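You operate a simulated robot arm through the tools that you are given. There is no shell and no other tool. Be economical: measure what you need, move in short steps, check, and stop when the job is done.

You run a simulated two-armed robot. Do the job below in one go: nothing can be reset, and whatever is moved stays where it is left.

Task
Charge the hand press from cup 24 and get it ready to pump.
Fine: ejector lever back up before you tip; cup back in its place, die slide in, release valve shut; nothing spilt. Set down upright: cup.

It is judged by the outcome, as a careful person would: the job done as asked, and still so three seconds after it is handed in. It fails if anything else is knocked over, pushed out of place, dropped, spilled or broken.

Robot
Two 7-joint arms with fingered hands on one trunk, on a base that drives. Base frame: it is fixed to the floor where the robot stands at the start and does not move with it; the origin is under the middle of the robot, x ahead of it, y to its left, z up. Lengths are in m, angles in rad, forces in N, time in s.
The left shoulder is at the start at [0.2, 0.125, 1.105], the right one opposite. Places, roughly: blue valve [1.7, 1.8, 0.6]; die slide [0.7, 0, 0.9]; ejector lever [0.5, 0, 0.9]; ejector plate [0.7, 0, 0.9]; gap dial [1.5, 0.8, 1.3]; glue valve [1.4, 0.7, 1.1]; green coater button [1.2, 1.1, 0.8]; lamp selector [0.9, 0.6, 0.8]; red coater button [1.2, 1, 0.8]; red valve [1.7, 1.7, 0.4]; release valve [0.6, 0.2, 0.8]; tank dial [1.7, 1.8, 0.8]. Payload 3.7 kg a hand.
Tool frame (each hand has its own): the origin (TCP) lies between the finger pads and is the grasp point; the fingertips stand 0.025 m ahead of it; z points along the fingers, y is the line along which they close. The gripper opens to 0.088 m. The gripper's body begins 0.029 m behind the TCP. The gripper is a hand of 5 fingers: y runs from the thumb to the fingers, the wrist lies at [-0.013, -0.097, -0.162] in the tool frame.
Orientation is that of the tool frame in the base frame, as a unit quaternion [x, y, z, w]. With the fingers straight down and the wrist toward the robot, the tool's x, y and z point along [0, 1, 0], [1, 0, 0] and [0, 0, -1] of the base frame.

Tools
- The arms move only by the tool jog_arm. It takes "left_moves", "right_moves" or both (then of equal length, played together; a hand with none holds still); each is a list of rows, each a list of 2 entries, a list of its own where there are three numbers: the shift along the tool's x, y, z in m, then the turn, a rotation vector about the tool's x, y, z in rad. In form: [[[tx, ty, tz], [rx, ry, rz]], ...]. A call has 1 to 8 rows; each row shifts and turns the commanded pose from where the row before left it, along the tool's axes as they then stand. Rows are played at 5 a second. More than 0.05 m and 0.15 rad between two rows, and nothing of the call is played. Where a pose cannot be reached the arm comes as near as it can. A force on the tool above 40 N (or 10 N above the force at the start of the call, whichever is more), or a blocked arm, ends the call early, and 0.2 s more pass. In this call time passes only in rows, and 0.2 s behind the last. It gives the time, the measured TCP pose, the force on the tool (base axes), the opening and the grip force at its end, in the units of the frame above (readings bear some noise), with the torque about the TCP (base axes, N m) and any sound that the robot's microphone picked up.
- Cameras (640 x 400 px; columns grow to the right, rows downward): "scene" is now at [0.3296, 0.0033, 1.2631]; the picture's right is [0.11, -0.99, 0.00], its down [-0.30, -0.03, -0.95] and it looks along [0.95, 0.11, -0.30] (base axes); focal length 214 px, centre (320, 200). "left" rides on the left gripper at [-0.059, -0.079, -0.105] in its tool frame; the picture's right is [-0.73, -0.32, 0.61], its down [0.62, -0.68, 0.38] and it looks along [0.29, 0.66, 0.70] (tool axes); focal length 234 px, centre (320, 200). "right" rides on the right gripper at [0.059, -0.079, -0.105] in its tool frame; the picture's right is [-0.73, 0.32, -0.61], its down [-0.62, -0.68, 0.38] and it looks along [-0.29, 0.66, 0.70] (tool axes); focal length 234 px, centre (320, 200). There is no depth. A picture from a camera that has moved, and an enlarged one, comes with that camera's place and axes in the base frame and with its lens. The place of the scene camera against the robot may be out by one fixed shift of up to 0.018 m in any direction.
- snapshot(camera): a new picture of that camera. The clock stands still meanwhile.
- raise_lower(by): slides the trunk up (or, below 0, down) by that many m; the arms and the scene camera ride with it, the base frame stays. It gives what a move gives, with no picture.
- drive_base(legs): drives the robot by 1 to 6 legs, each [ahead, left, turn to the left] in m, m and rad, along the robot's own axes; the way and the turn of a leg run together, so that a leg with both is an arc; at most 1.5 m and 3.142 rad a leg. The arms and the cameras ride along, it lands a little off, and it stops where it bumps. It gives what a move gives.
- move_fingers(index, middle, ring, little, thumb_bend, thumb_turn, hand): sets how far each is bent, from 0 (flat) to 1 (curled in); at 0.3 the hand is open as for a grip, at 0.7 the pads meet at the TCP. One left out holds its place. A second passes; each finger stops where it meets its share of the squeeze, and holds until it gets a number again. It is the only way to open and close the hand. It gives what a move gives, with no picture; readings hold the bend of each and the force on index, middle, ring, little, thumb and palm. thumb_turn goes from beside the hand (0) to across from the fingers (1), as for a grip.
- head_to(pan, tilt): turns the head with the scene camera to pan (to the left, within 1.396 rad either way) and tilt (down, from -0.506 to 1.204), counted from straight ahead of the robot. It gives what a move gives.
- close_up(camera, box): a new picture of the part [left, top, right, bottom] of that camera's present view, enlarged. The clock stands still meanwhile.
- close_job(): hands the job in; it is judged then, once.

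Work in short steps. Places have to be worked out from the pictures, the camera data and where the tool is seen: move nearer, look again, correct. Check each grasp and each placing, and mend what went wrong. You have 120 turns and 92 pictures in all, those below and enlarged ones among them. Open the grippers and draw the arms clear of the work before you hand the job in, unless the task says otherwise; then end with one line.

The tools are called after "Emit:" by a JSON object that holds its "name" and its "arguments". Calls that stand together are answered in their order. jog_arm: Moves the arms, as the interface text tells. Its arguments: {"type":"object","properties":{"left_moves":{"type":"array","items":{"type":"array"}},"right_moves":{"type":"array","items":{"type":"array"}}},"required":[]} The other tools are called the same way: raise_lower (by) slides the trunk up or down; move_fingers (index, middle, ring, little, thumb_bend, thumb_turn, hand) moves the fingers one by one; drive_base (legs) drives the base; head_to (pan, tilt) turns the head that bears the scene camera; snapshot (camera) takes a picture; close_up (camera, box) takes an enlarged picture of a part of a camera's view; close_job () hands the job in.

At the start:

```text
clock: 0.0
left_tcp_pos: [0.4042, 0.2429, 1.3107]
left_orientation: [0.706, 0.708, 0.0, 0.0]
left_force: [0.1, -0.3, -0.3]
left_moment: [0.02, -0.01, 0.02]
left_grip_width: 0.0877
left_gripper_force: 0.0
left_shape: jaw
left_bend: [0.3, 0.3, 0.3, 0.3, 0.3, 0.98]
left_finger forces: [0.2, 0.0, 0.0, 0.1, 0.1, 0.1]
right_tcp_pos: [0.4266, -0.0636, 1.2887]
right_orientation: [0.707, 0.707, 0.0, 0.0]
right_force: [-0.2, -0.2, 0.2]
right_moment: [0.01, -0.02, 0.0]
right_grip_width: 0.0878
right_gripper_force: 0.1
right_shape: jaw
right_bend: [0.3, 0.3, 0.3, 0.3, 0.3, 0.98]
right_finger forces: [0.0, 0.0, 0.0, 0.0, 0.1, 0.0]
trunk travel left (down, up): [-0.13, 0.286]
robot x, y, heading: [0.0027, -0.0016, -0.004]
head pan, tilt: [0.112, 0.305]
```

scene: 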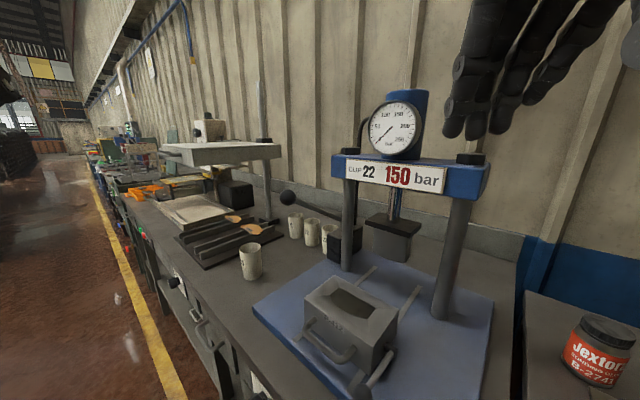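
right: 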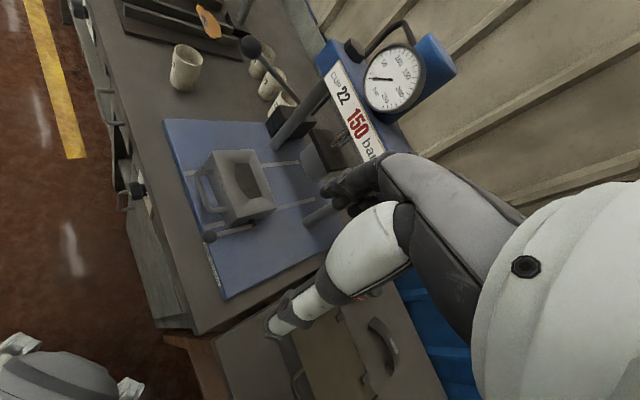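
left: 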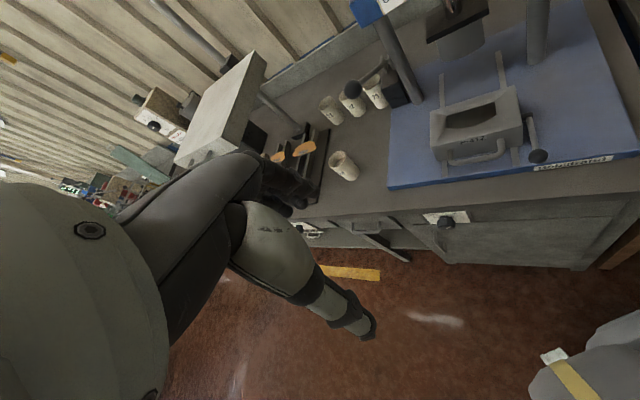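

I take a closer look at the press and cups to read the labels and place things.

Emit:
{"name": "close_up", "arguments": {"camera": "scene", "box": [220, 180, 420, 305]}}

Emit:
{"name": "close_up", "arguments": {"camera": "left", "box": [300, 50, 560, 213]}}

Emit:
{"name": "head_to", "arguments": {"pan": 0.1, "tilt": 0.9}}

```text
3.20 times, centred on (320, 242) of scene
camera zoom: at [0.3296, 0.0033, 1.2631], right [0.11, -0.99, 0.0], down [-0.3, -0.03, -0.95], along [0.95, 0.11, -0.3], focal length 686 px, centre (320, 64)
```

zoom: 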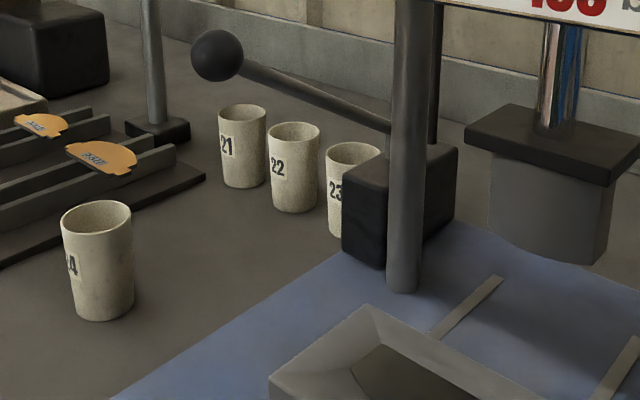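

```text
2.45 times, centred on (430, 132) of left
camera zoom: at [0.3255, 0.1851, 1.4173], right [-0.32, -0.73, -0.61], down [-0.68, 0.62, -0.38], along [0.66, 0.29, -0.7], focal length 575 px, centre (50, 368)
```

zoom: 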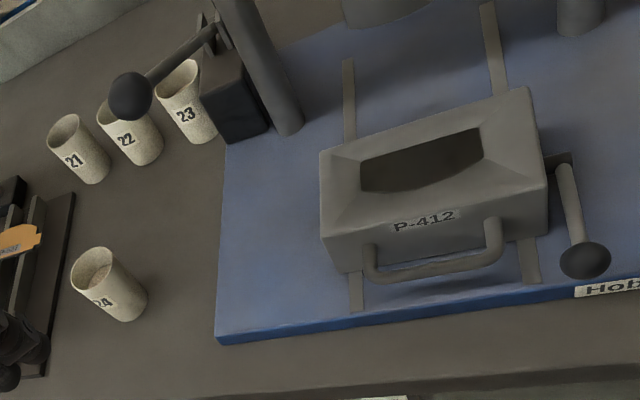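

```text
clock: 1.0
left_tcp_pos: [0.4053, 0.2423, 1.3105]
left_orientation: [0.707, 0.707, 0.0, 0.0]
left_force: [-0.1, -0.8, 0.6]
left_moment: [-0.01, -0.03, -0.04]
left_grip_width: 0.0878
left_gripper_force: 0.1
left_shape: jaw
left_bend: [0.3, 0.3, 0.3, 0.3, 0.3, 0.98]
left_finger forces: [0.0, 0.0, 0.1, 0.0, 0.0, 0.1]
right_tcp_pos: [0.4263, -0.0648, 1.2885]
right_orientation: [0.707, 0.708, 0.001, 0.0]
right_force: [-0.3, -0.4, 0.1]
right_moment: [-0.04, 0.01, -0.01]
right_grip_width: 0.0877
right_gripper_force: 0.2
right_shape: jaw
right_bend: [0.3, 0.3, 0.3, 0.3, 0.3, 0.98]
right_finger forces: [0.0, 0.0, 0.0, 0.0, 0.0, 0.0]
trunk travel left (down, up): [-0.13, 0.286]
robot x, y, heading: [0.0013, -0.0032, -0.001]
head pan, tilt: [0.099, 0.901]
```

Emit:
{"name": "snapshot", "arguments": {"camera": "scene"}}

Emit:
{"name": "close_up", "arguments": {"camera": "right", "box": [140, 30, 400, 193]}}

```text
86 pictures are left
camera scene: at [0.312, 0.0004, 1.2114], right [0.1, -1.0, 0.0], down [-0.78, -0.08, -0.62], along [0.62, 0.06, -0.78], focal length 214 px, centre (320, 200)
```

scene: 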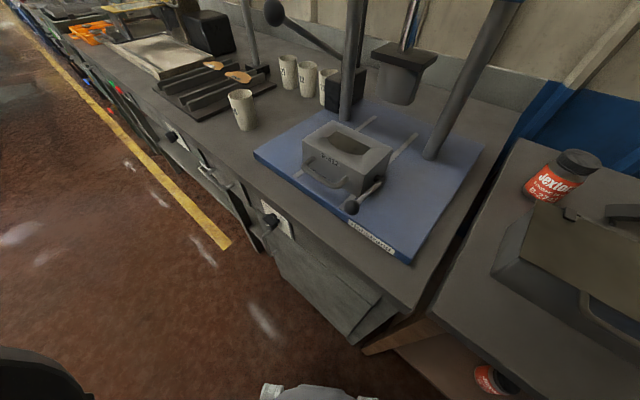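

```text
2.45 times, centred on (270, 112) of right
camera zoom: at [0.3481, -0.0052, 1.3943], right [0.32, -0.73, 0.61], down [-0.68, -0.62, -0.38], along [0.66, -0.29, -0.7], focal length 575 px, centre (443, 417)
```

zoom: 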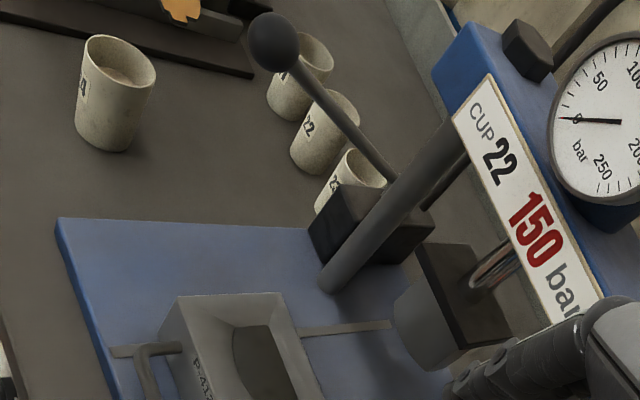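

The job says cup 24, and that cup is near [0.91, 0.30] on the table. I look at the die, ejector lever and release valve in detail.

Emit:
{"name": "close_up", "arguments": {"camera": "scene", "box": [290, 110, 410, 185]}}

Emit:
{"name": "close_up", "arguments": {"camera": "scene", "box": [230, 190, 326, 250]}}

Emit:
{"name": "close_up", "arguments": {"camera": "left", "box": [410, 70, 570, 170]}}

Emit:
{"name": "close_up", "arguments": {"camera": "left", "box": [380, 190, 508, 270]}}

```text
5.33 times, centred on (350, 148) of scene
camera zoom: at [0.312, 0.0004, 1.2114], right [0.1, -1.0, 0.0], down [-0.78, -0.08, -0.62], along [0.62, 0.06, -0.78], focal length 1144 px, centre (160, 480)
```

zoom: 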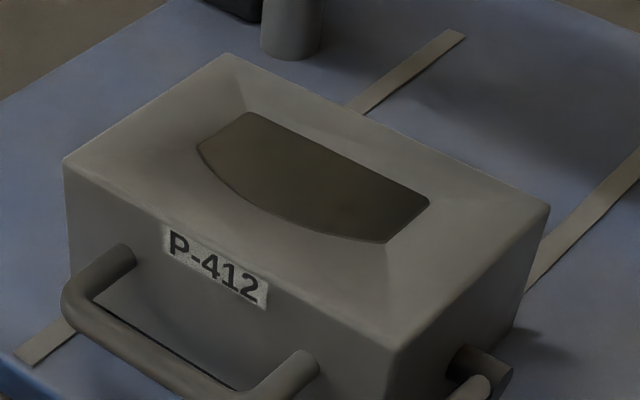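

```text
6.67 times, centred on (278, 220) of scene
camera zoom: at [0.312, 0.0004, 1.2114], right [0.1, -1.0, 0.0], down [-0.78, -0.08, -0.62], along [0.62, 0.06, -0.78], focal length 1430 px, centre (600, 67)
```

zoom: 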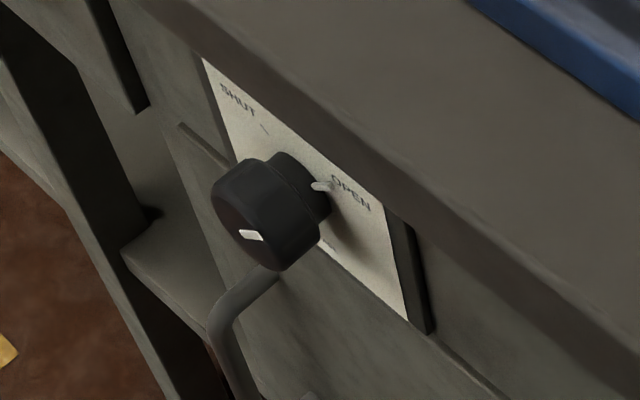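

```text
4.00 times, centred on (490, 120) of left
camera zoom: at [0.3256, 0.1851, 1.4173], right [-0.32, -0.73, -0.61], down [-0.68, 0.62, -0.38], along [0.66, 0.29, -0.7], focal length 937 px, centre (-360, 520)
```

zoom: 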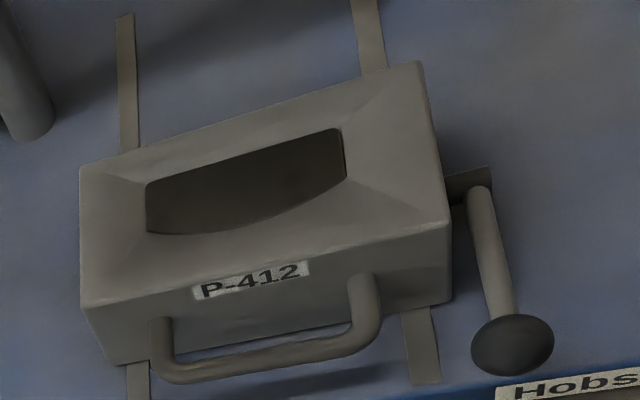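

```text
5.00 times, centred on (444, 230) of left
camera zoom: at [0.3256, 0.1851, 1.4173], right [-0.32, -0.73, -0.61], down [-0.68, 0.62, -0.38], along [0.66, 0.29, -0.7], focal length 1171 px, centre (-300, 50)
```

zoom: 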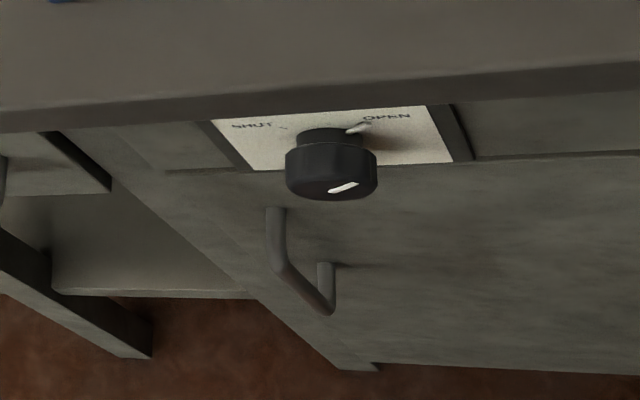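

The valve stands at OPEN and the ejector lever lies about level, pointing at me. The press is turned about −0.64 rad from my heading. I bring the right hand round to face the press and lower it for a closer look at the lever and die.

Emit:
{"name": "jog_arm", "arguments": {"right_moves": [[[0, 0, 0.034], [0, 0, 0.128]], [[0, 0, 0.034], [0, 0, 0.128]], [[0, 0, 0.034], [0, 0, 0.128]], [[0, 0, 0.034], [0, 0, 0.128]], [[0, 0, 0.034], [0, 0, 0.128]], [[0.042, -0.013, 0], [0, 0, 0]], [[0.042, -0.013, 0], [0, 0, 0]], [[0.042, -0.013, 0], [0, 0, 0]]]}}

Emit:
{"name": "snapshot", "arguments": {"camera": "right"}}

```text
clock: 2.8
left_tcp_pos: [0.4082, 0.2442, 1.3107]
left_orientation: [0.706, 0.708, -0.001, -0.001]
left_force: [0.4, 0.3, 0.8]
left_moment: [0.03, 0.0, 0.04]
left_grip_width: 0.0876
left_gripper_force: 0.0
left_shape: jaw
left_bend: [0.3, 0.3, 0.3, 0.3, 0.3, 0.98]
left_finger forces: [0.0, 0.0, 0.1, 0.0, 0.0, 0.0]
right_tcp_pos: [0.4817, 0.0502, 1.1177]
right_orientation: [0.9, 0.436, -0.001, -0.013]
right_force: [0.2, -0.6, -0.1]
right_moment: [-0.02, 0.01, 0.01]
right_grip_width: 0.088
right_gripper_force: 0.1
right_shape: jaw
right_bend: [0.3, 0.3, 0.3, 0.3, 0.3, 0.98]
right_finger forces: [0.1, 0.1, 0.0, 0.0, 0.0, 0.1]
trunk travel left (down, up): [-0.13, 0.286]
robot x, y, heading: [0.0011, -0.0006, -0.002]
head pan, tilt: [0.099, 0.901]
```

```text
80 pictures are left
camera right: at [0.4585, 0.1431, 1.2254], right [-0.19, -0.78, 0.59], down [-0.93, -0.06, -0.37], along [0.33, -0.62, -0.71], focal length 234 px, centre (320, 200)
```

right: 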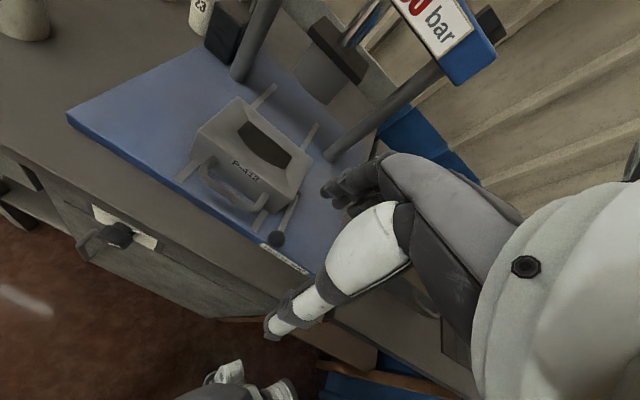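

Emit:
{"name": "close_up", "arguments": {"camera": "right", "box": [170, 70, 346, 180]}}

Emit:
{"name": "close_up", "arguments": {"camera": "right", "box": [200, 150, 360, 250]}}

```text
3.64 times, centred on (258, 125) of right
camera zoom: at [0.4585, 0.1431, 1.2254], right [-0.19, -0.78, 0.59], down [-0.93, -0.06, -0.37], along [0.33, -0.62, -0.71], focal length 852 px, centre (546, 473)
```

zoom: 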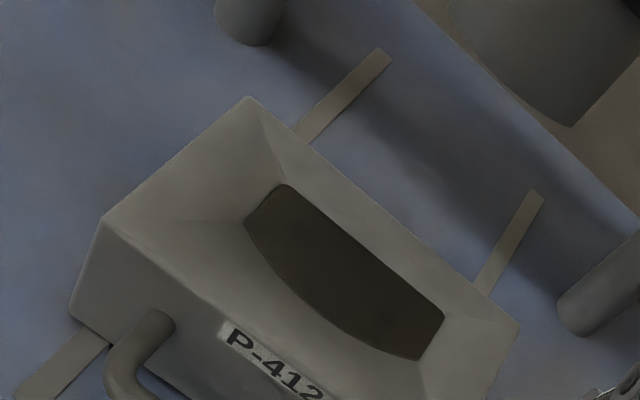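

```text
4.00 times, centred on (280, 200) of right
camera zoom: at [0.4585, 0.1431, 1.2254], right [-0.19, -0.78, 0.59], down [-0.93, -0.06, -0.37], along [0.33, -0.62, -0.71], focal length 937 px, centre (480, 200)
```

zoom: 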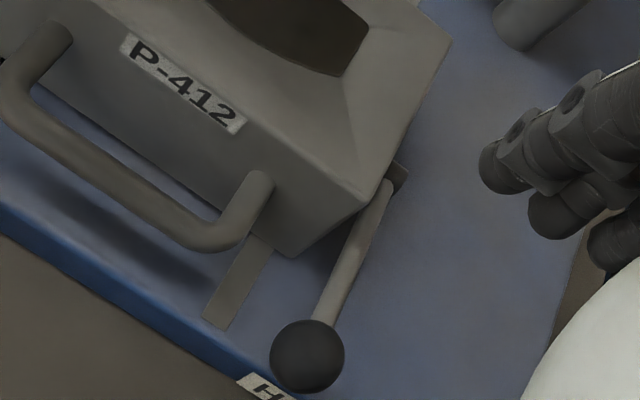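

From above, the ejector plate looks flush with the funnel's bottom, so the lever is down. The ball is near [0.532, −0.029, 0.913] with the pivot at [0.608, −0.078, 0.913]. I tilt the right hand 45° to pinch the ball with the thumb under it.

Emit:
{"name": "jog_arm", "arguments": {"right_moves": [[[0, 0, 0], [-0.131, 0, 0]], [[0, 0, 0], [-0.131, 0, 0]], [[0, 0, 0], [-0.131, 0, 0]], [[0, 0, 0], [-0.131, 0, 0]], [[0, 0, 0], [-0.131, 0, 0]], [[0, 0, 0], [-0.131, 0, 0]]]}}

```text
clock: 3.4
left_tcp_pos: [0.4045, 0.2432, 1.3115]
left_orientation: [0.706, 0.708, 0.0, 0.001]
left_force: [0.0, 0.4, 0.0]
left_moment: [-0.02, 0.0, -0.01]
left_grip_width: 0.0875
left_gripper_force: 0.1
left_shape: jaw
left_bend: [0.3, 0.3, 0.3, 0.3, 0.3, 0.98]
left_finger forces: [0.1, 0.0, 0.1, 0.1, 0.0, 0.0]
right_tcp_pos: [0.5092, 0.0096, 1.1352]
right_orientation: [0.926, 0.371, 0.053, 0.041]
right_force: [-0.2, 0.4, -0.8]
right_moment: [-0.01, -0.01, -0.01]
right_grip_width: 0.0877
right_gripper_force: 0.0
right_shape: jaw
right_bend: [0.3, 0.3, 0.3, 0.3, 0.3, 0.98]
right_finger forces: [0.0, 0.0, 0.0, 0.0, 0.0, 0.1]
trunk travel left (down, up): [-0.13, 0.286]
robot x, y, heading: [-0.003, 0.0004, 0.005]
head pan, tilt: [0.099, 0.901]
stopped in row 3 (right hand): the arm was blocked; the commanded pose is now the measured one
```

The arm is folded too close to my body to tilt there. I'll back off and stand square to the press, heading about −0.67, at about [0.11, 0.55].

Emit:
{"name": "drive_base", "arguments": {"legs": [[-0.196, 0.155, 0], [0, 0, -0.668], [0, 0.5, 0]]}}

Emit:
{"name": "head_to", "arguments": {"pan": 0.0, "tilt": 0.7}}

Emit:
{"name": "snapshot", "arguments": {"camera": "scene"}}

```text
clock: 11.7
left_tcp_pos: [0.5835, 0.492, 1.3111]
left_orientation: [0.898, 0.441, -0.001, 0.0]
left_force: [0.0, 0.0, -0.3]
left_moment: [0.0, 0.03, 0.02]
left_grip_width: 0.0879
left_gripper_force: 0.0
left_shape: jaw
left_bend: [0.3, 0.3, 0.3, 0.3, 0.3, 0.98]
left_finger forces: [0.0, 0.1, 0.0, 0.0, 0.0, 0.0]
right_tcp_pos: [0.5241, 0.2439, 1.1366]
right_orientation: [0.996, 0.052, 0.041, 0.059]
right_force: [0.8, -0.7, -0.3]
right_moment: [0.0, 0.01, -0.01]
right_grip_width: 0.0878
right_gripper_force: 0.0
right_shape: jaw
right_bend: [0.3, 0.3, 0.3, 0.3, 0.3, 0.98]
right_finger forces: [0.0, 0.1, 0.0, 0.1, 0.0, 0.0]
trunk travel left (down, up): [-0.13, 0.286]
robot x, y, heading: [0.1112, 0.5487, -0.66]
head pan, tilt: [0.099, 0.901]
```

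```text
clock: 12.4
left_tcp_pos: [0.5841, 0.4929, 1.3129]
left_orientation: [0.897, 0.441, 0.0, 0.0]
left_force: [-0.4, -0.1, -0.6]
left_moment: [-0.02, 0.0, 0.04]
left_grip_width: 0.0876
left_gripper_force: 0.1
left_shape: jaw
left_bend: [0.3, 0.3, 0.3, 0.3, 0.3, 0.98]
left_finger forces: [0.1, 0.0, 0.0, 0.1, 0.0, 0.0]
right_tcp_pos: [0.5238, 0.242, 1.1381]
right_orientation: [0.996, 0.05, 0.042, 0.056]
right_force: [-1.0, -0.3, 0.1]
right_moment: [-0.03, 0.0, -0.03]
right_grip_width: 0.0878
right_gripper_force: 0.1
right_shape: jaw
right_bend: [0.3, 0.3, 0.3, 0.3, 0.3, 0.98]
right_finger forces: [0.0, 0.0, 0.1, 0.1, 0.1, 0.0]
trunk travel left (down, up): [-0.13, 0.286]
robot x, y, heading: [0.1124, 0.5487, -0.66]
head pan, tilt: [0.0, 0.7]
```

```text
77 pictures are left
camera scene: at [0.3697, 0.3534, 1.2217], right [-0.59, -0.81, 0.0], down [-0.56, 0.41, -0.72], along [0.58, -0.42, -0.7], focal length 214 px, centre (320, 200)
```

scene: 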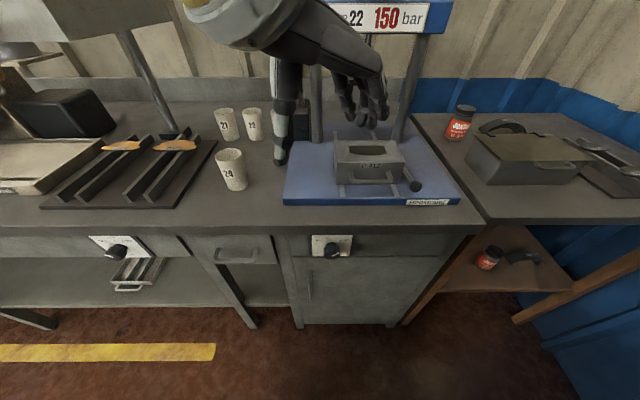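

The driving worked and I now stand square to the press. I turn the right hand to face it, fingers tilted 45° down.

Emit:
{"name": "jog_arm", "arguments": {"right_moves": [[[0, 0, 0], [-0.0746, 0.0375, -0.099]], [[0, 0, 0], [-0.0746, 0.0375, -0.099]], [[0, 0, 0], [-0.0746, 0.0375, -0.099]], [[0, 0, 0], [-0.0746, 0.0375, -0.099]], [[0, 0, 0], [-0.0746, 0.0375, -0.099]], [[0, 0, 0], [-0.0746, 0.0375, -0.099]], [[0, 0, 0], [-0.0746, 0.0375, -0.099]], [[0, 0, 0], [-0.0746, 0.0375, -0.099]]]}}

```text
clock: 14.2
left_tcp_pos: [0.5835, 0.4932, 1.3119]
left_orientation: [0.898, 0.441, 0.0, 0.0]
left_force: [-0.4, 0.1, 0.3]
left_moment: [-0.03, 0.0, -0.02]
left_grip_width: 0.0877
left_gripper_force: 0.1
left_shape: jaw
left_bend: [0.3, 0.3, 0.3, 0.3, 0.3, 0.98]
left_finger forces: [0.1, 0.0, 0.0, 0.0, 0.0, 0.1]
right_tcp_pos: [0.5381, 0.2513, 1.1441]
right_orientation: [0.822, 0.421, 0.17, 0.343]
right_force: [0.6, 0.8, -0.2]
right_moment: [0.02, -0.01, -0.02]
right_grip_width: 0.0876
right_gripper_force: 0.1
right_shape: jaw
right_bend: [0.3, 0.3, 0.3, 0.3, 0.3, 0.98]
right_finger forces: [0.1, 0.1, 0.1, 0.0, 0.0, 0.0]
right hand out of reach, approached as far as the arm can: row 8
trunk travel left (down, up): [-0.13, 0.286]
robot x, y, heading: [0.11, 0.5473, -0.664]
head pan, tilt: [0.0, 0.7]
```

Emit:
{"name": "jog_arm", "arguments": {"right_moves": [[[-0.0286, -0.0062, 0.0221], [0, 0, 0]], [[-0.0286, -0.0062, 0.0221], [0, 0, 0]], [[-0.0286, -0.0062, 0.0221], [0, 0, 0]], [[-0.0286, -0.0062, 0.0221], [0, 0, 0]], [[-0.0286, -0.0062, 0.0221], [0, 0, 0]], [[-0.0286, -0.0062, 0.0221], [0, 0, 0]], [[-0.0286, -0.0062, 0.0221], [0, 0, 0]], [[-0.0286, -0.0062, 0.0221], [0, 0, 0]]]}}

Emit:
{"name": "snapshot", "arguments": {"camera": "right"}}

Emit:
{"name": "close_up", "arguments": {"camera": "scene", "box": [280, 100, 480, 225]}}

```text
clock: 16.0
left_tcp_pos: [0.5835, 0.493, 1.3126]
left_orientation: [0.897, 0.441, 0.0, 0.0]
left_force: [-0.7, -0.3, 0.5]
left_moment: [-0.03, 0.0, -0.01]
left_grip_width: 0.0877
left_gripper_force: 0.0
left_shape: jaw
left_bend: [0.3, 0.3, 0.3, 0.3, 0.3, 0.98]
left_finger forces: [0.1, 0.1, 0.0, 0.0, 0.0, 0.0]
right_tcp_pos: [0.554, 0.0859, 1.0392]
right_orientation: [0.825, 0.417, 0.169, 0.342]
right_force: [0.4, 0.4, -0.2]
right_moment: [0.05, 0.01, -0.04]
right_grip_width: 0.088
right_gripper_force: 0.2
right_shape: jaw
right_bend: [0.3, 0.3, 0.3, 0.3, 0.3, 0.98]
right_finger forces: [0.0, 0.0, 0.0, 0.0, 0.0, 0.0]
right hand out of reach, approached as far as the arm can: row 1, 2, 3, 4, 6, 7, 8
trunk travel left (down, up): [-0.13, 0.286]
robot x, y, heading: [0.1119, 0.5486, -0.662]
head pan, tilt: [0.0, 0.7]
```

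```text
76 pictures are left
camera right: at [0.4844, 0.2106, 1.0578], right [-0.59, -0.46, 0.66], down [-0.55, -0.38, -0.75], along [0.6, -0.8, -0.03], focal length 234 px, centre (320, 200)
```

right: 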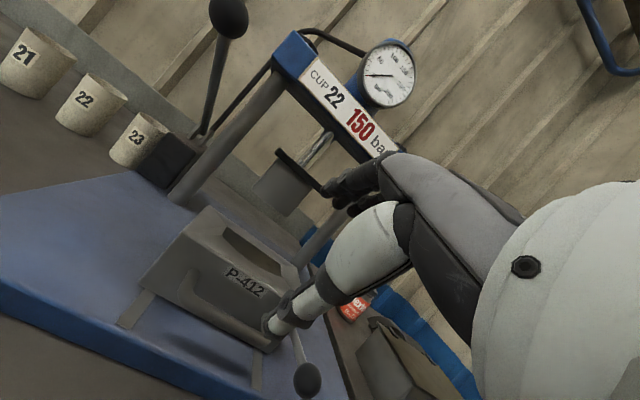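

```text
3.20 times, centred on (380, 162) of scene
camera zoom: at [0.3701, 0.3504, 1.2279], right [-0.61, -0.79, 0.0], down [-0.51, 0.39, -0.77], along [0.6, -0.47, -0.64], focal length 686 px, centre (128, 320)
```

zoom: 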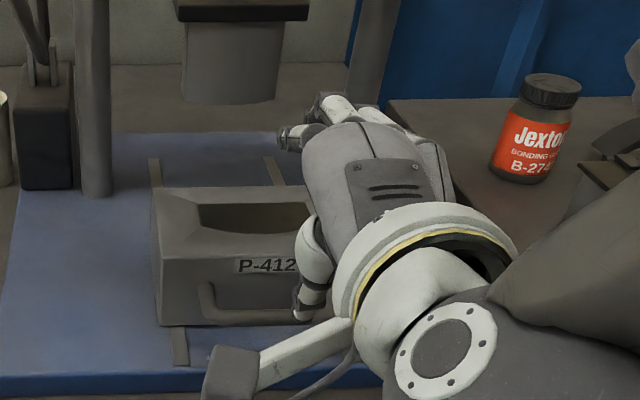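

The ball's place is confirmed at [0.531, −0.029, 0.913], but the right arm is still too folded. I back off 0.17 m more.

Emit:
{"name": "drive_base", "arguments": {"legs": [[-0.17, 0, 0.03]]}}

```text
clock: 17.5
left_tcp_pos: [0.4525, 0.6068, 1.3125]
left_orientation: [0.891, 0.455, 0.0, 0.0]
left_force: [0.0, 0.1, 0.1]
left_moment: [-0.03, 0.03, 0.02]
left_grip_width: 0.0878
left_gripper_force: 0.1
left_shape: jaw
left_bend: [0.3, 0.3, 0.3, 0.3, 0.3, 0.98]
left_finger forces: [0.0, 0.0, 0.0, 0.1, 0.0, 0.0]
right_tcp_pos: [0.4354, 0.1987, 1.0372]
right_orientation: [0.819, 0.429, 0.173, 0.339]
right_force: [-0.1, 0.8, 0.8]
right_moment: [0.0, 0.0, 0.0]
right_grip_width: 0.0876
right_gripper_force: 0.0
right_shape: jaw
right_bend: [0.3, 0.3, 0.3, 0.3, 0.3, 0.98]
right_finger forces: [0.0, 0.0, 0.0, 0.1, 0.1, 0.0]
trunk travel left (down, up): [-0.13, 0.286]
robot x, y, heading: [-0.0208, 0.6502, -0.627]
head pan, tilt: [0.0, 0.7]
```

Emit:
{"name": "jog_arm", "arguments": {"right_moves": [[[-0.0262, 0.012, 0.0291], [0, 0, 0]], [[-0.0262, 0.012, 0.0291], [0, 0, 0]], [[-0.0262, 0.012, 0.0291], [0, 0, 0]], [[-0.0262, 0.012, 0.0291], [0, 0, 0]], [[-0.0262, 0.012, 0.0291], [0, 0, 0]]]}}

Emit:
{"name": "snapshot", "arguments": {"camera": "right"}}

Emit:
{"name": "snapshot", "arguments": {"camera": "scene"}}

```text
clock: 18.7
left_tcp_pos: [0.452, 0.6067, 1.3119]
left_orientation: [0.891, 0.454, 0.001, -0.001]
left_force: [-0.3, -0.1, -0.6]
left_moment: [-0.01, 0.01, 0.0]
left_grip_width: 0.0875
left_gripper_force: 0.1
left_shape: jaw
left_bend: [0.3, 0.3, 0.3, 0.3, 0.3, 0.98]
left_finger forces: [0.0, 0.1, 0.0, 0.0, 0.0, 0.0]
right_tcp_pos: [0.532, 0.0888, 1.0744]
right_orientation: [0.824, 0.426, 0.166, 0.333]
right_force: [-0.6, 0.7, 1.0]
right_moment: [0.01, 0.0, 0.01]
right_grip_width: 0.0877
right_gripper_force: 0.0
right_shape: jaw
right_bend: [0.3, 0.3, 0.3, 0.3, 0.3, 0.98]
right_finger forces: [0.0, 0.1, 0.1, 0.0, 0.0, 0.0]
right hand out of reach, approached as far as the arm can: row 1, 2, 3, 4, 5
trunk travel left (down, up): [-0.13, 0.286]
robot x, y, heading: [-0.0189, 0.6482, -0.63]
head pan, tilt: [0.0, 0.7]
```

```text
74 pictures are left
camera right: at [0.4605, 0.2124, 1.0962], right [-0.57, -0.48, 0.67], down [-0.55, -0.38, -0.74], along [0.61, -0.79, -0.05], focal length 234 px, centre (320, 200)
```

right: 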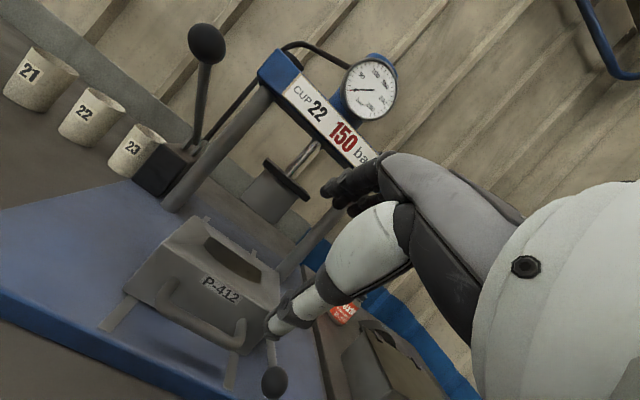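

```text
73 pictures are left
camera scene: at [0.244, 0.4561, 1.2273], right [-0.59, -0.81, 0.0], down [-0.52, 0.38, -0.76], along [0.62, -0.45, -0.64], focal length 214 px, centre (320, 200)
```

scene: 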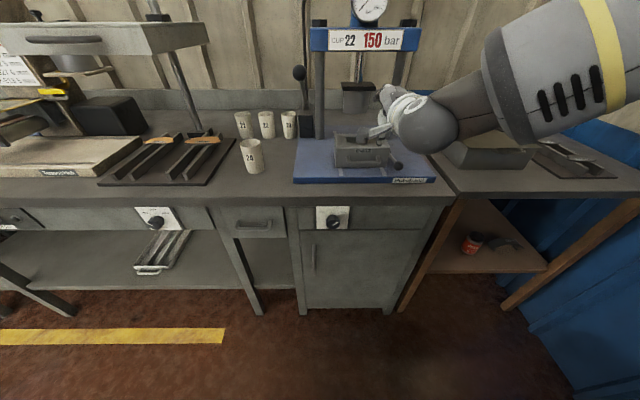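

That orientation runs into a limit of the wrist. A more natural one for the right hand is palm to the left, so I roll it 90° about its own pointing axis, drawing back slightly.

Emit:
{"name": "jog_arm", "arguments": {"right_moves": [[[0, 0, -0.01], [0, 0, 0.14]], [[0, 0, -0.01], [0, 0, 0.14]], [[0, 0, -0.01], [0, 0, 0.14]], [[0, 0, -0.01], [0, 0, 0.14]], [[0, 0, -0.01], [0, 0, 0.14]], [[0, 0, -0.01], [0, 0, 0.14]]]}}

Emit:
{"name": "jog_arm", "arguments": {"right_moves": [[[0, 0, 0], [0, 0, 0.146]], [[0, 0, 0], [0, 0, 0.146]], [[0, 0, 0], [0, 0, 0.146]], [[0, 0, 0], [0, 0, 0.146]], [[0, 0, 0], [0, 0, 0.146]]]}}

```text
clock: 20.1
left_tcp_pos: [0.4524, 0.6076, 1.311]
left_orientation: [0.89, 0.455, 0.0, 0.0]
left_force: [0.3, -0.8, -0.1]
left_moment: [0.03, -0.01, 0.01]
left_grip_width: 0.0879
left_gripper_force: 0.0
left_shape: jaw
left_bend: [0.3, 0.3, 0.3, 0.3, 0.3, 0.98]
left_finger forces: [0.0, 0.0, 0.1, 0.0, 0.1, 0.0]
right_tcp_pos: [0.4958, 0.1152, 1.1171]
right_orientation: [0.923, 0.057, 0.297, 0.237]
right_force: [0.1, -0.2, -0.6]
right_moment: [0.01, 0.03, 0.01]
right_grip_width: 0.0876
right_gripper_force: 0.0
right_shape: jaw
right_bend: [0.3, 0.3, 0.3, 0.3, 0.3, 0.98]
right_finger forces: [0.0, 0.1, 0.0, 0.1, 0.0, 0.1]
trunk travel left (down, up): [-0.13, 0.286]
robot x, y, heading: [-0.0151, 0.6463, -0.628]
head pan, tilt: [0.0, 0.7]
```

```text
clock: 21.3
left_tcp_pos: [0.4529, 0.6071, 1.3109]
left_orientation: [0.891, 0.454, 0.0, 0.0]
left_force: [-0.1, 0.9, -0.7]
left_moment: [-0.01, -0.01, -0.01]
left_grip_width: 0.0878
left_gripper_force: 0.0
left_shape: jaw
left_bend: [0.3, 0.3, 0.3, 0.3, 0.3, 0.98]
left_finger forces: [0.1, 0.0, 0.1, 0.0, 0.0, 0.0]
right_tcp_pos: [0.4955, 0.1157, 1.1177]
right_orientation: [0.883, -0.276, 0.362, 0.116]
right_force: [0.2, 0.2, -0.6]
right_moment: [0.0, 0.0, -0.05]
right_grip_width: 0.0879
right_gripper_force: 0.2
right_shape: jaw
right_bend: [0.3, 0.3, 0.3, 0.3, 0.3, 0.98]
right_finger forces: [0.0, 0.0, 0.0, 0.0, 0.1, 0.1]
trunk travel left (down, up): [-0.13, 0.286]
robot x, y, heading: [-0.0176, 0.6492, -0.626]
head pan, tilt: [0.0, 0.7]
```

Emit:
{"name": "jog_arm", "arguments": {"right_moves": [[[-0.0129, 0.0196, 0.033], [0, 0, 0]], [[-0.0129, 0.0196, 0.033], [0, 0, 0]], [[-0.0129, 0.0196, 0.033], [0, 0, 0]], [[-0.0129, 0.0196, 0.033], [0, 0, 0]], [[-0.0129, 0.0196, 0.033], [0, 0, 0]]]}}

Emit:
{"name": "snapshot", "arguments": {"camera": "right"}}

Emit:
{"name": "close_up", "arguments": {"camera": "scene", "box": [280, 100, 480, 225]}}

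```text
clock: 22.5
left_tcp_pos: [0.4535, 0.6058, 1.3092]
left_orientation: [0.89, 0.455, 0.0, 0.0]
left_force: [0.8, -0.4, -0.2]
left_moment: [0.01, -0.03, 0.03]
left_grip_width: 0.0877
left_gripper_force: 0.1
left_shape: jaw
left_bend: [0.3, 0.3, 0.3, 0.3, 0.3, 0.98]
left_finger forces: [0.1, 0.0, 0.1, 0.0, 0.1, 0.1]
right_tcp_pos: [0.4974, -0.007, 0.9558]
right_orientation: [0.883, -0.275, 0.362, 0.116]
right_force: [0.3, -0.3, -0.7]
right_moment: [-0.01, -0.01, -0.01]
right_grip_width: 0.0878
right_gripper_force: 0.0
right_shape: jaw
right_bend: [0.3, 0.3, 0.3, 0.3, 0.3, 0.98]
right_finger forces: [0.0, 0.0, 0.0, 0.1, 0.1, 0.1]
trunk travel left (down, up): [-0.13, 0.286]
robot x, y, heading: [-0.0164, 0.6441, -0.629]
head pan, tilt: [0.0, 0.7]
```

```text
72 pictures are left
camera right: at [0.5166, 0.0768, 1.0727], right [-0.96, 0.27, -0.08], down [0.24, 0.66, -0.72], along [-0.14, -0.7, -0.69], focal length 234 px, centre (320, 200)
```

right: 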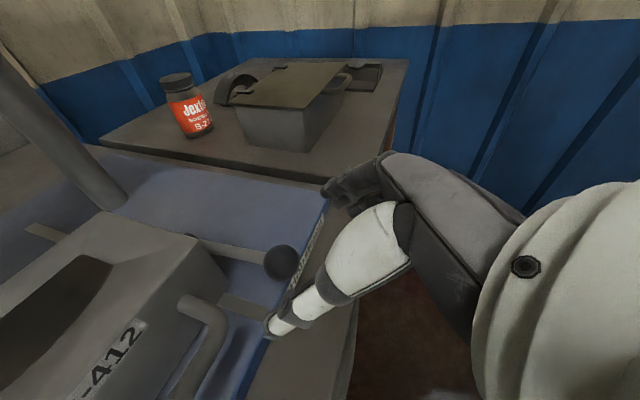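

```text
3.20 times, centred on (380, 162) of scene
camera zoom: at [0.2441, 0.456, 1.2272], right [-0.59, -0.81, 0.0], down [-0.52, 0.38, -0.76], along [0.62, -0.45, -0.64], focal length 686 px, centre (128, 320)
```

zoom: 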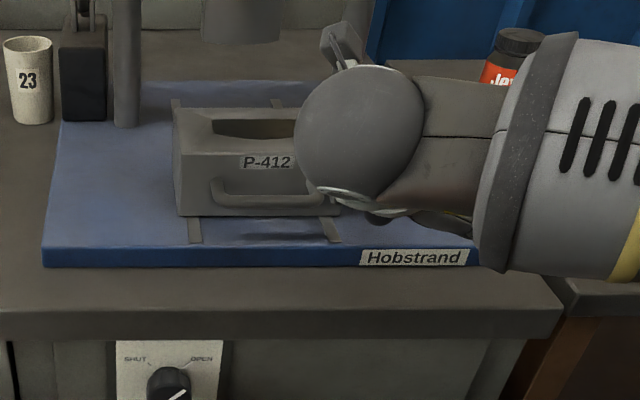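

The hand is 6 cm short of the ball along its pointing axis, and the ball lies between thumb and fingers. I advance.

Emit:
{"name": "jog_arm", "arguments": {"right_moves": [[[0, 0, 0.03], [0, 0, 0]], [[0, 0, 0.028], [0, 0, 0]]]}}

Emit:
{"name": "snapshot", "arguments": {"camera": "right"}}

```text
clock: 23.1
left_tcp_pos: [0.4534, 0.6061, 1.3115]
left_orientation: [0.891, 0.455, 0.0, 0.001]
left_force: [-0.6, 0.2, 0.2]
left_moment: [-0.01, 0.03, -0.01]
left_grip_width: 0.0877
left_gripper_force: 0.0
left_shape: jaw
left_bend: [0.3, 0.3, 0.3, 0.3, 0.3, 0.98]
left_finger forces: [0.1, 0.0, 0.1, 0.1, 0.0, 0.0]
right_tcp_pos: [0.53, -0.032, 0.915]
right_orientation: [0.883, -0.275, 0.362, 0.117]
right_force: [-0.3, 0.3, -0.8]
right_moment: [-0.02, 0.01, 0.0]
right_grip_width: 0.0879
right_gripper_force: 0.1
right_shape: jaw
right_bend: [0.3, 0.3, 0.3, 0.3, 0.3, 0.98]
right_finger forces: [0.0, 0.0, 0.0, 0.0, 0.9, 0.0]
trunk travel left (down, up): [-0.13, 0.286]
robot x, y, heading: [-0.0186, 0.6463, -0.629]
head pan, tilt: [0.0, 0.7]
```

```text
70 pictures are left
camera right: at [0.5488, 0.052, 1.0305], right [-0.96, 0.27, -0.08], down [0.24, 0.66, -0.72], along [-0.14, -0.71, -0.69], focal length 234 px, centre (320, 200)
```

right: 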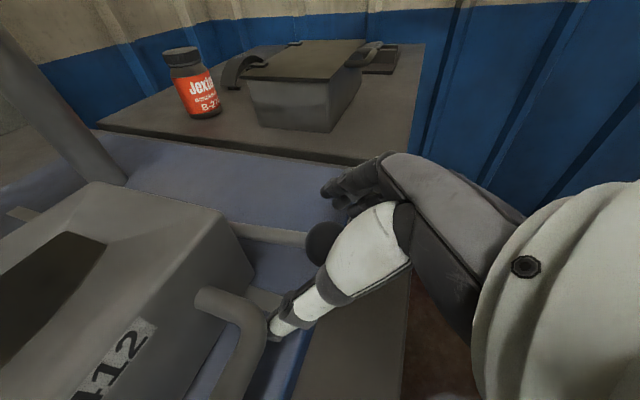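

Emit:
{"name": "move_fingers", "arguments": {"hand": "right", "index": 0.62, "middle": 0.62, "ring": 0.62, "little": 0.62, "thumb_bend": 0.62}}

Emit:
{"name": "snapshot", "arguments": {"camera": "right"}}

```text
clock: 24.1
left_tcp_pos: [0.4535, 0.6074, 1.3105]
left_orientation: [0.891, 0.455, 0.0, 0.0]
left_force: [0.4, 0.2, 0.8]
left_moment: [-0.02, 0.02, -0.01]
left_grip_width: 0.0875
left_gripper_force: 0.1
left_shape: jaw
left_bend: [0.3, 0.3, 0.3, 0.3, 0.3, 0.98]
left_finger forces: [0.1, 0.1, 0.0, 0.0, 0.0, 0.0]
right_tcp_pos: [0.5307, -0.0309, 0.9148]
right_orientation: [0.883, -0.274, 0.362, 0.117]
right_force: [2.9, 2.7, -0.5]
right_moment: [0.0, 0.0, 0.05]
right_grip_width: 0.0192
right_gripper_force: 1.9
right_shape: fingers
right_bend: [0.62, 0.62, 0.62, 0.62, 0.6, 0.97]
right_finger forces: [0.0, 0.0, 0.0, 0.0, 3.4, 0.0]
trunk travel left (down, up): [-0.13, 0.286]
robot x, y, heading: [-0.0181, 0.6463, -0.631]
head pan, tilt: [0.0, 0.7]
```

```text
69 pictures are left
camera right: at [0.549, 0.0527, 1.031], right [-0.96, 0.27, -0.08], down [0.24, 0.66, -0.72], along [-0.14, -0.71, -0.69], focal length 234 px, centre (320, 200)
```

right: 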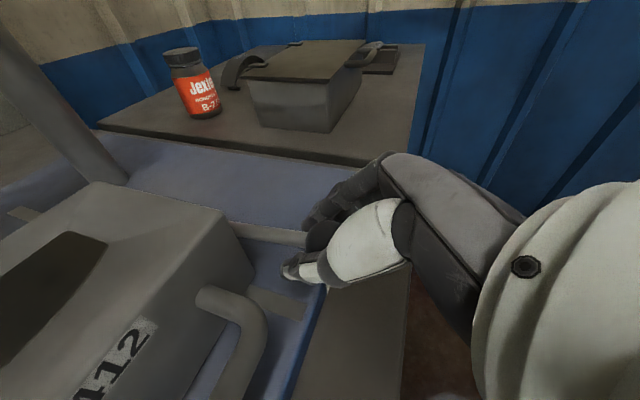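

Emit:
{"name": "move_fingers", "arguments": {"hand": "right", "index": 0.72, "middle": 0.72, "ring": 0.72, "little": 0.72}}

Emit:
{"name": "jog_arm", "arguments": {"right_moves": [[[0.014, 0, -0.014], [0, 0, 0]]]}}

Emit:
{"name": "snapshot", "arguments": {"camera": "right"}}

```text
clock: 25.1
left_tcp_pos: [0.4538, 0.6069, 1.3117]
left_orientation: [0.89, 0.455, -0.001, 0.0]
left_force: [1.1, -0.3, -0.6]
left_moment: [-0.01, 0.02, 0.0]
left_grip_width: 0.0878
left_gripper_force: 0.2
left_shape: jaw
left_bend: [0.3, 0.3, 0.3, 0.3, 0.3, 0.98]
left_finger forces: [0.0, 0.1, 0.0, 0.1, 0.0, 0.1]
right_tcp_pos: [0.5291, -0.0315, 0.9147]
right_orientation: [0.883, -0.274, 0.362, 0.117]
right_force: [2.6, 2.0, -0.5]
right_moment: [0.02, 0.01, 0.0]
right_grip_width: 0.0083
right_gripper_force: 2.4
right_shape: fingers
right_bend: [0.72, 0.72, 0.72, 0.72, 0.59, 0.97]
right_finger forces: [0.9, 0.0, 0.0, 0.0, 4.0, 0.1]
trunk travel left (down, up): [-0.13, 0.286]
robot x, y, heading: [-0.0174, 0.6463, -0.627]
head pan, tilt: [0.0, 0.7]
```

```text
clock: 25.5
left_tcp_pos: [0.4539, 0.607, 1.312]
left_orientation: [0.891, 0.455, -0.001, 0.0]
left_force: [-0.8, -0.7, 0.8]
left_moment: [0.03, -0.02, 0.0]
left_grip_width: 0.0876
left_gripper_force: 0.0
left_shape: jaw
left_bend: [0.3, 0.3, 0.3, 0.3, 0.3, 0.98]
left_finger forces: [0.1, 0.1, 0.0, 0.0, 0.0, 0.0]
right_tcp_pos: [0.5303, -0.0314, 0.9346]
right_orientation: [0.883, -0.275, 0.361, 0.117]
right_force: [5.0, -1.9, -2.2]
right_moment: [0.0, 0.04, 0.03]
right_grip_width: 0.0101
right_gripper_force: 3.7
right_shape: fingers
right_bend: [0.72, 0.72, 0.72, 0.72, 0.59, 0.97]
right_finger forces: [3.1, 0.3, 0.1, 0.0, 3.7, 0.0]
trunk travel left (down, up): [-0.13, 0.286]
robot x, y, heading: [-0.0188, 0.646, -0.628]
head pan, tilt: [0.0, 0.7]
```

```text
68 pictures are left
camera right: at [0.55, 0.0522, 1.0499], right [-0.96, 0.27, -0.08], down [0.24, 0.65, -0.72], along [-0.15, -0.71, -0.69], focal length 234 px, centre (320, 200)
```

right: 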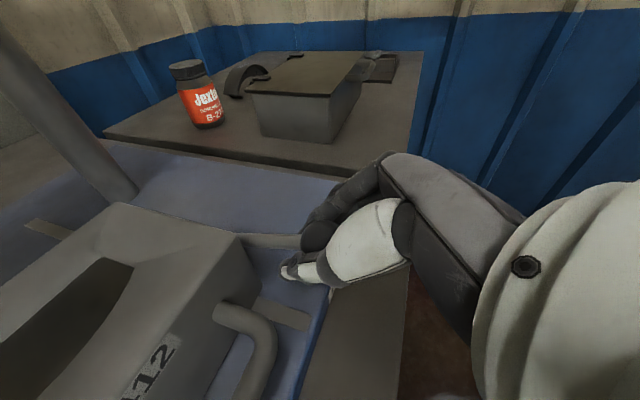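

The ball follows with little force. I carry it further up its arc.

Emit:
{"name": "jog_arm", "arguments": {"right_moves": [[[0.0173, 0, -0.0081], [0, 0, 0]], [[0.0153, 0, -0.004], [0, 0, 0]], [[0.0156, 0, -0.0014], [0, 0, 0]]]}}

Emit:
{"name": "snapshot", "arguments": {"camera": "right"}}

```text
clock: 26.3
left_tcp_pos: [0.4537, 0.606, 1.3115]
left_orientation: [0.891, 0.454, -0.001, -0.001]
left_force: [-0.4, -0.4, 0.0]
left_moment: [-0.02, 0.01, 0.01]
left_grip_width: 0.0875
left_gripper_force: 0.1
left_shape: jaw
left_bend: [0.3, 0.3, 0.3, 0.3, 0.3, 0.98]
left_finger forces: [0.0, 0.1, 0.1, 0.1, 0.0, 0.0]
right_tcp_pos: [0.5533, -0.0461, 0.9778]
right_orientation: [0.883, -0.276, 0.361, 0.116]
right_force: [1.5, -2.5, -2.4]
right_moment: [0.04, 0.04, -0.03]
right_grip_width: 0.0111
right_gripper_force: 3.2
right_shape: fingers
right_bend: [0.71, 0.72, 0.72, 0.72, 0.59, 0.97]
right_finger forces: [3.9, 0.8, 0.0, 0.0, 2.7, 0.0]
trunk travel left (down, up): [-0.13, 0.286]
robot x, y, heading: [-0.0177, 0.65, -0.632]
head pan, tilt: [0.0, 0.7]
```

```text
67 pictures are left
camera right: at [0.5724, 0.0372, 1.0933], right [-0.96, 0.27, -0.08], down [0.24, 0.66, -0.72], along [-0.15, -0.7, -0.69], focal length 234 px, centre (320, 200)
```

right: 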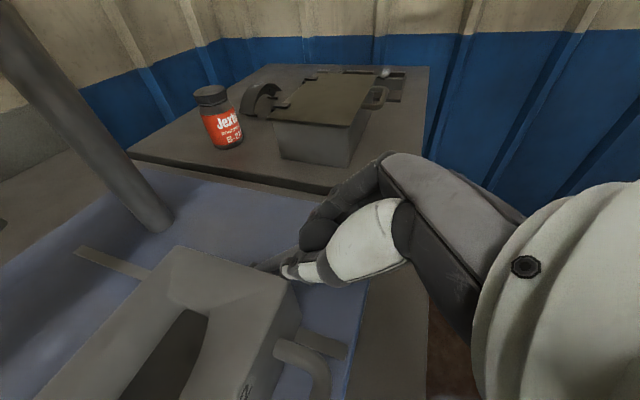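

Emit:
{"name": "jog_arm", "arguments": {"right_moves": [[[0.0233, 0, 0.0029], [0, 0, 0]], [[0.02, 0, 0.008], [0, 0, 0]]]}}

Emit:
{"name": "snapshot", "arguments": {"camera": "right"}}

```text
clock: 26.9
left_tcp_pos: [0.4529, 0.6046, 1.3105]
left_orientation: [0.891, 0.454, 0.0, -0.001]
left_force: [0.4, -0.5, -0.8]
left_moment: [0.0, 0.0, 0.01]
left_grip_width: 0.0877
left_gripper_force: 0.0
left_shape: jaw
left_bend: [0.3, 0.3, 0.3, 0.3, 0.3, 0.98]
left_finger forces: [0.1, 0.0, 0.1, 0.0, 0.1, 0.0]
right_tcp_pos: [0.5852, -0.0678, 1.0008]
right_orientation: [0.883, -0.276, 0.362, 0.117]
right_force: [-0.7, -6.4, -5.0]
right_moment: [0.03, 0.09, -0.06]
right_grip_width: 0.0124
right_gripper_force: 7.0
right_shape: fingers
right_bend: [0.71, 0.72, 0.72, 0.72, 0.6, 0.97]
right_finger forces: [6.9, 5.1, 0.0, 0.0, 1.6, 0.0]
trunk travel left (down, up): [-0.13, 0.286]
robot x, y, heading: [-0.0173, 0.6501, -0.63]
head pan, tilt: [0.0, 0.7]
```

```text
66 pictures are left
camera right: at [0.6043, 0.0161, 1.1161], right [-0.96, 0.27, -0.08], down [0.24, 0.65, -0.72], along [-0.15, -0.7, -0.69], focal length 234 px, centre (320, 200)
```

right: 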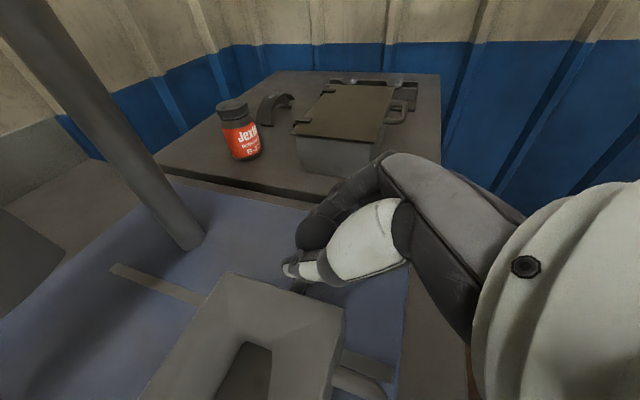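

The plate has visibly sunk in the die. I carry the lever a bit further to find its stop.

Emit:
{"name": "jog_arm", "arguments": {"right_moves": [[[0.01, 0.004, 0.008], [0, 0, 0]], [[0.008, 0, 0.009], [0, 0, 0]]]}}

Emit:
{"name": "snapshot", "arguments": {"camera": "right"}}

Emit:
{"name": "close_up", "arguments": {"camera": "scene", "box": [280, 100, 480, 225]}}

```text
clock: 27.5
left_tcp_pos: [0.452, 0.6079, 1.3116]
left_orientation: [0.891, 0.454, 0.0, -0.001]
left_force: [0.4, 1.5, -0.8]
left_moment: [0.02, 0.02, 0.02]
left_grip_width: 0.0876
left_gripper_force: 0.1
left_shape: jaw
left_bend: [0.3, 0.3, 0.3, 0.3, 0.3, 0.98]
left_finger forces: [0.0, 0.0, 0.0, 0.1, 0.0, 0.0]
right_tcp_pos: [0.6036, -0.0834, 1.0028]
right_orientation: [0.883, -0.274, 0.364, 0.117]
right_force: [-2.6, 0.7, 1.5]
right_moment: [0.03, 0.12, -0.01]
right_grip_width: 0.0041
right_gripper_force: 2.0
right_shape: fingers
right_bend: [0.72, 0.72, 0.72, 0.72, 0.61, 0.98]
right_finger forces: [0.0, 0.0, 3.2, 0.0, 0.5, 0.0]
trunk travel left (down, up): [-0.13, 0.286]
robot x, y, heading: [-0.0218, 0.6471, -0.628]
head pan, tilt: [0.0, 0.7]
```

```text
65 pictures are left
camera right: at [0.6218, 0.0007, 1.1185], right [-0.96, 0.27, -0.08], down [0.24, 0.65, -0.72], along [-0.14, -0.71, -0.69], focal length 234 px, centre (320, 200)
```

right: 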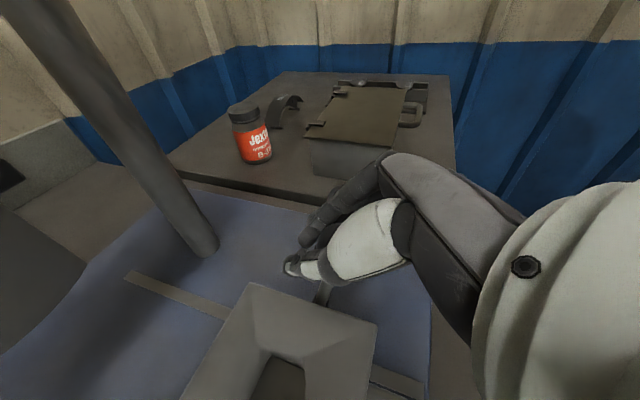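

```text
3.20 times, centred on (380, 162) of scene
camera zoom: at [0.2432, 0.4571, 1.2278], right [-0.59, -0.81, 0.0], down [-0.52, 0.38, -0.77], along [0.62, -0.45, -0.64], focal length 686 px, centre (128, 320)
```

zoom: 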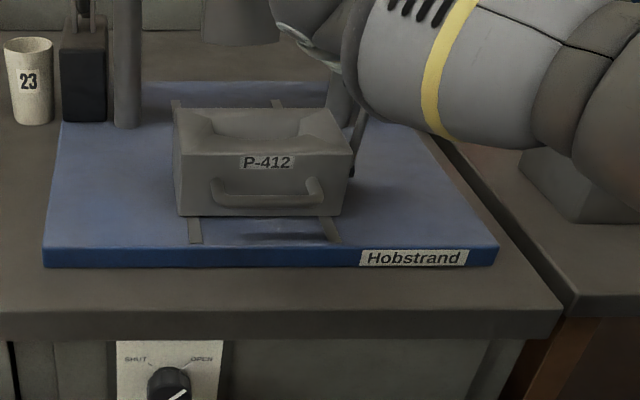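

The lever has come to a stop near upright and the grip slid a little. I open the hand, draw it back and look.

Emit:
{"name": "move_fingers", "arguments": {"hand": "right", "index": 0.3, "middle": 0.3, "ring": 0.3, "little": 0.3, "thumb_bend": 0.3}}

Emit:
{"name": "jog_arm", "arguments": {"right_moves": [[[0, 0, -0.03], [0, 0, 0]], [[0, 0, -0.03], [0, 0, 0]], [[0, 0, -0.03], [0, 0, 0]], [[0, 0, -0.03], [0, 0, 0]]]}}

Emit:
{"name": "snapshot", "arguments": {"camera": "right"}}

Emit:
{"name": "close_up", "arguments": {"camera": "scene", "box": [280, 100, 480, 225]}}

```text
clock: 28.5
left_tcp_pos: [0.4529, 0.6068, 1.3113]
left_orientation: [0.891, 0.455, 0.0, 0.0]
left_force: [0.1, 0.2, 0.6]
left_moment: [0.01, -0.04, -0.02]
left_grip_width: 0.0879
left_gripper_force: 0.0
left_shape: jaw
left_bend: [0.3, 0.3, 0.3, 0.3, 0.3, 0.98]
left_finger forces: [0.0, 0.0, 0.0, 0.0, 0.0, 0.1]
right_tcp_pos: [0.6036, -0.0837, 1.0012]
right_orientation: [0.883, -0.275, 0.361, 0.117]
right_force: [0.5, -0.4, 0.6]
right_moment: [-0.02, -0.01, -0.01]
right_grip_width: 0.0845
right_gripper_force: 0.1
right_shape: fingers
right_bend: [0.3, 0.3, 0.3, 0.3, 0.3, 0.98]
right_finger forces: [0.0, 0.0, 0.0, 0.0, 0.1, 0.0]
trunk travel left (down, up): [-0.13, 0.286]
robot x, y, heading: [-0.0134, 0.6513, -0.628]
head pan, tilt: [0.0, 0.7]
```

```text
clock: 29.5
left_tcp_pos: [0.4542, 0.607, 1.3116]
left_orientation: [0.891, 0.455, 0.001, 0.0]
left_force: [0.0, -1.8, -1.0]
left_moment: [0.01, -0.01, -0.02]
left_grip_width: 0.0878
left_gripper_force: 0.0
left_shape: jaw
left_bend: [0.3, 0.3, 0.3, 0.3, 0.3, 0.98]
left_finger forces: [0.0, 0.0, 0.0, 0.1, 0.0, 0.0]
right_tcp_pos: [0.531, -0.0326, 1.0877]
right_orientation: [0.883, -0.276, 0.362, 0.116]
right_force: [0.0, 0.9, 0.6]
right_moment: [-0.01, 0.05, -0.01]
right_grip_width: 0.0842
right_gripper_force: 0.0
right_shape: fingers
right_bend: [0.3, 0.3, 0.3, 0.3, 0.3, 0.98]
right_finger forces: [0.0, 0.0, 0.1, 0.0, 0.1, 0.1]
trunk travel left (down, up): [-0.13, 0.286]
robot x, y, heading: [-0.0195, 0.646, -0.631]
head pan, tilt: [0.0, 0.7]
```

```text
63 pictures are left
camera right: at [0.5493, 0.0514, 1.2038], right [-0.96, 0.27, -0.08], down [0.24, 0.65, -0.72], along [-0.14, -0.71, -0.69], focal length 234 px, centre (320, 200)
```

right: 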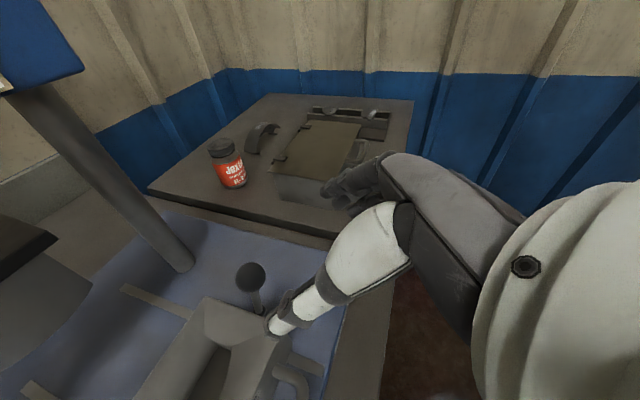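

```text
3.20 times, centred on (380, 162) of scene
camera zoom: at [0.243, 0.4572, 1.2279], right [-0.59, -0.81, 0.0], down [-0.52, 0.38, -0.77], along [0.62, -0.45, -0.64], focal length 686 px, centre (128, 320)
```

zoom: 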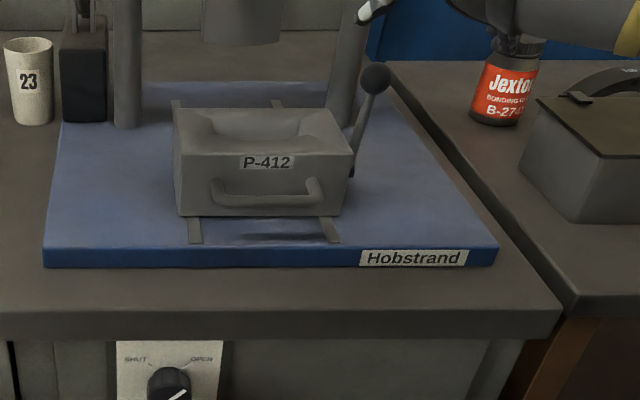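

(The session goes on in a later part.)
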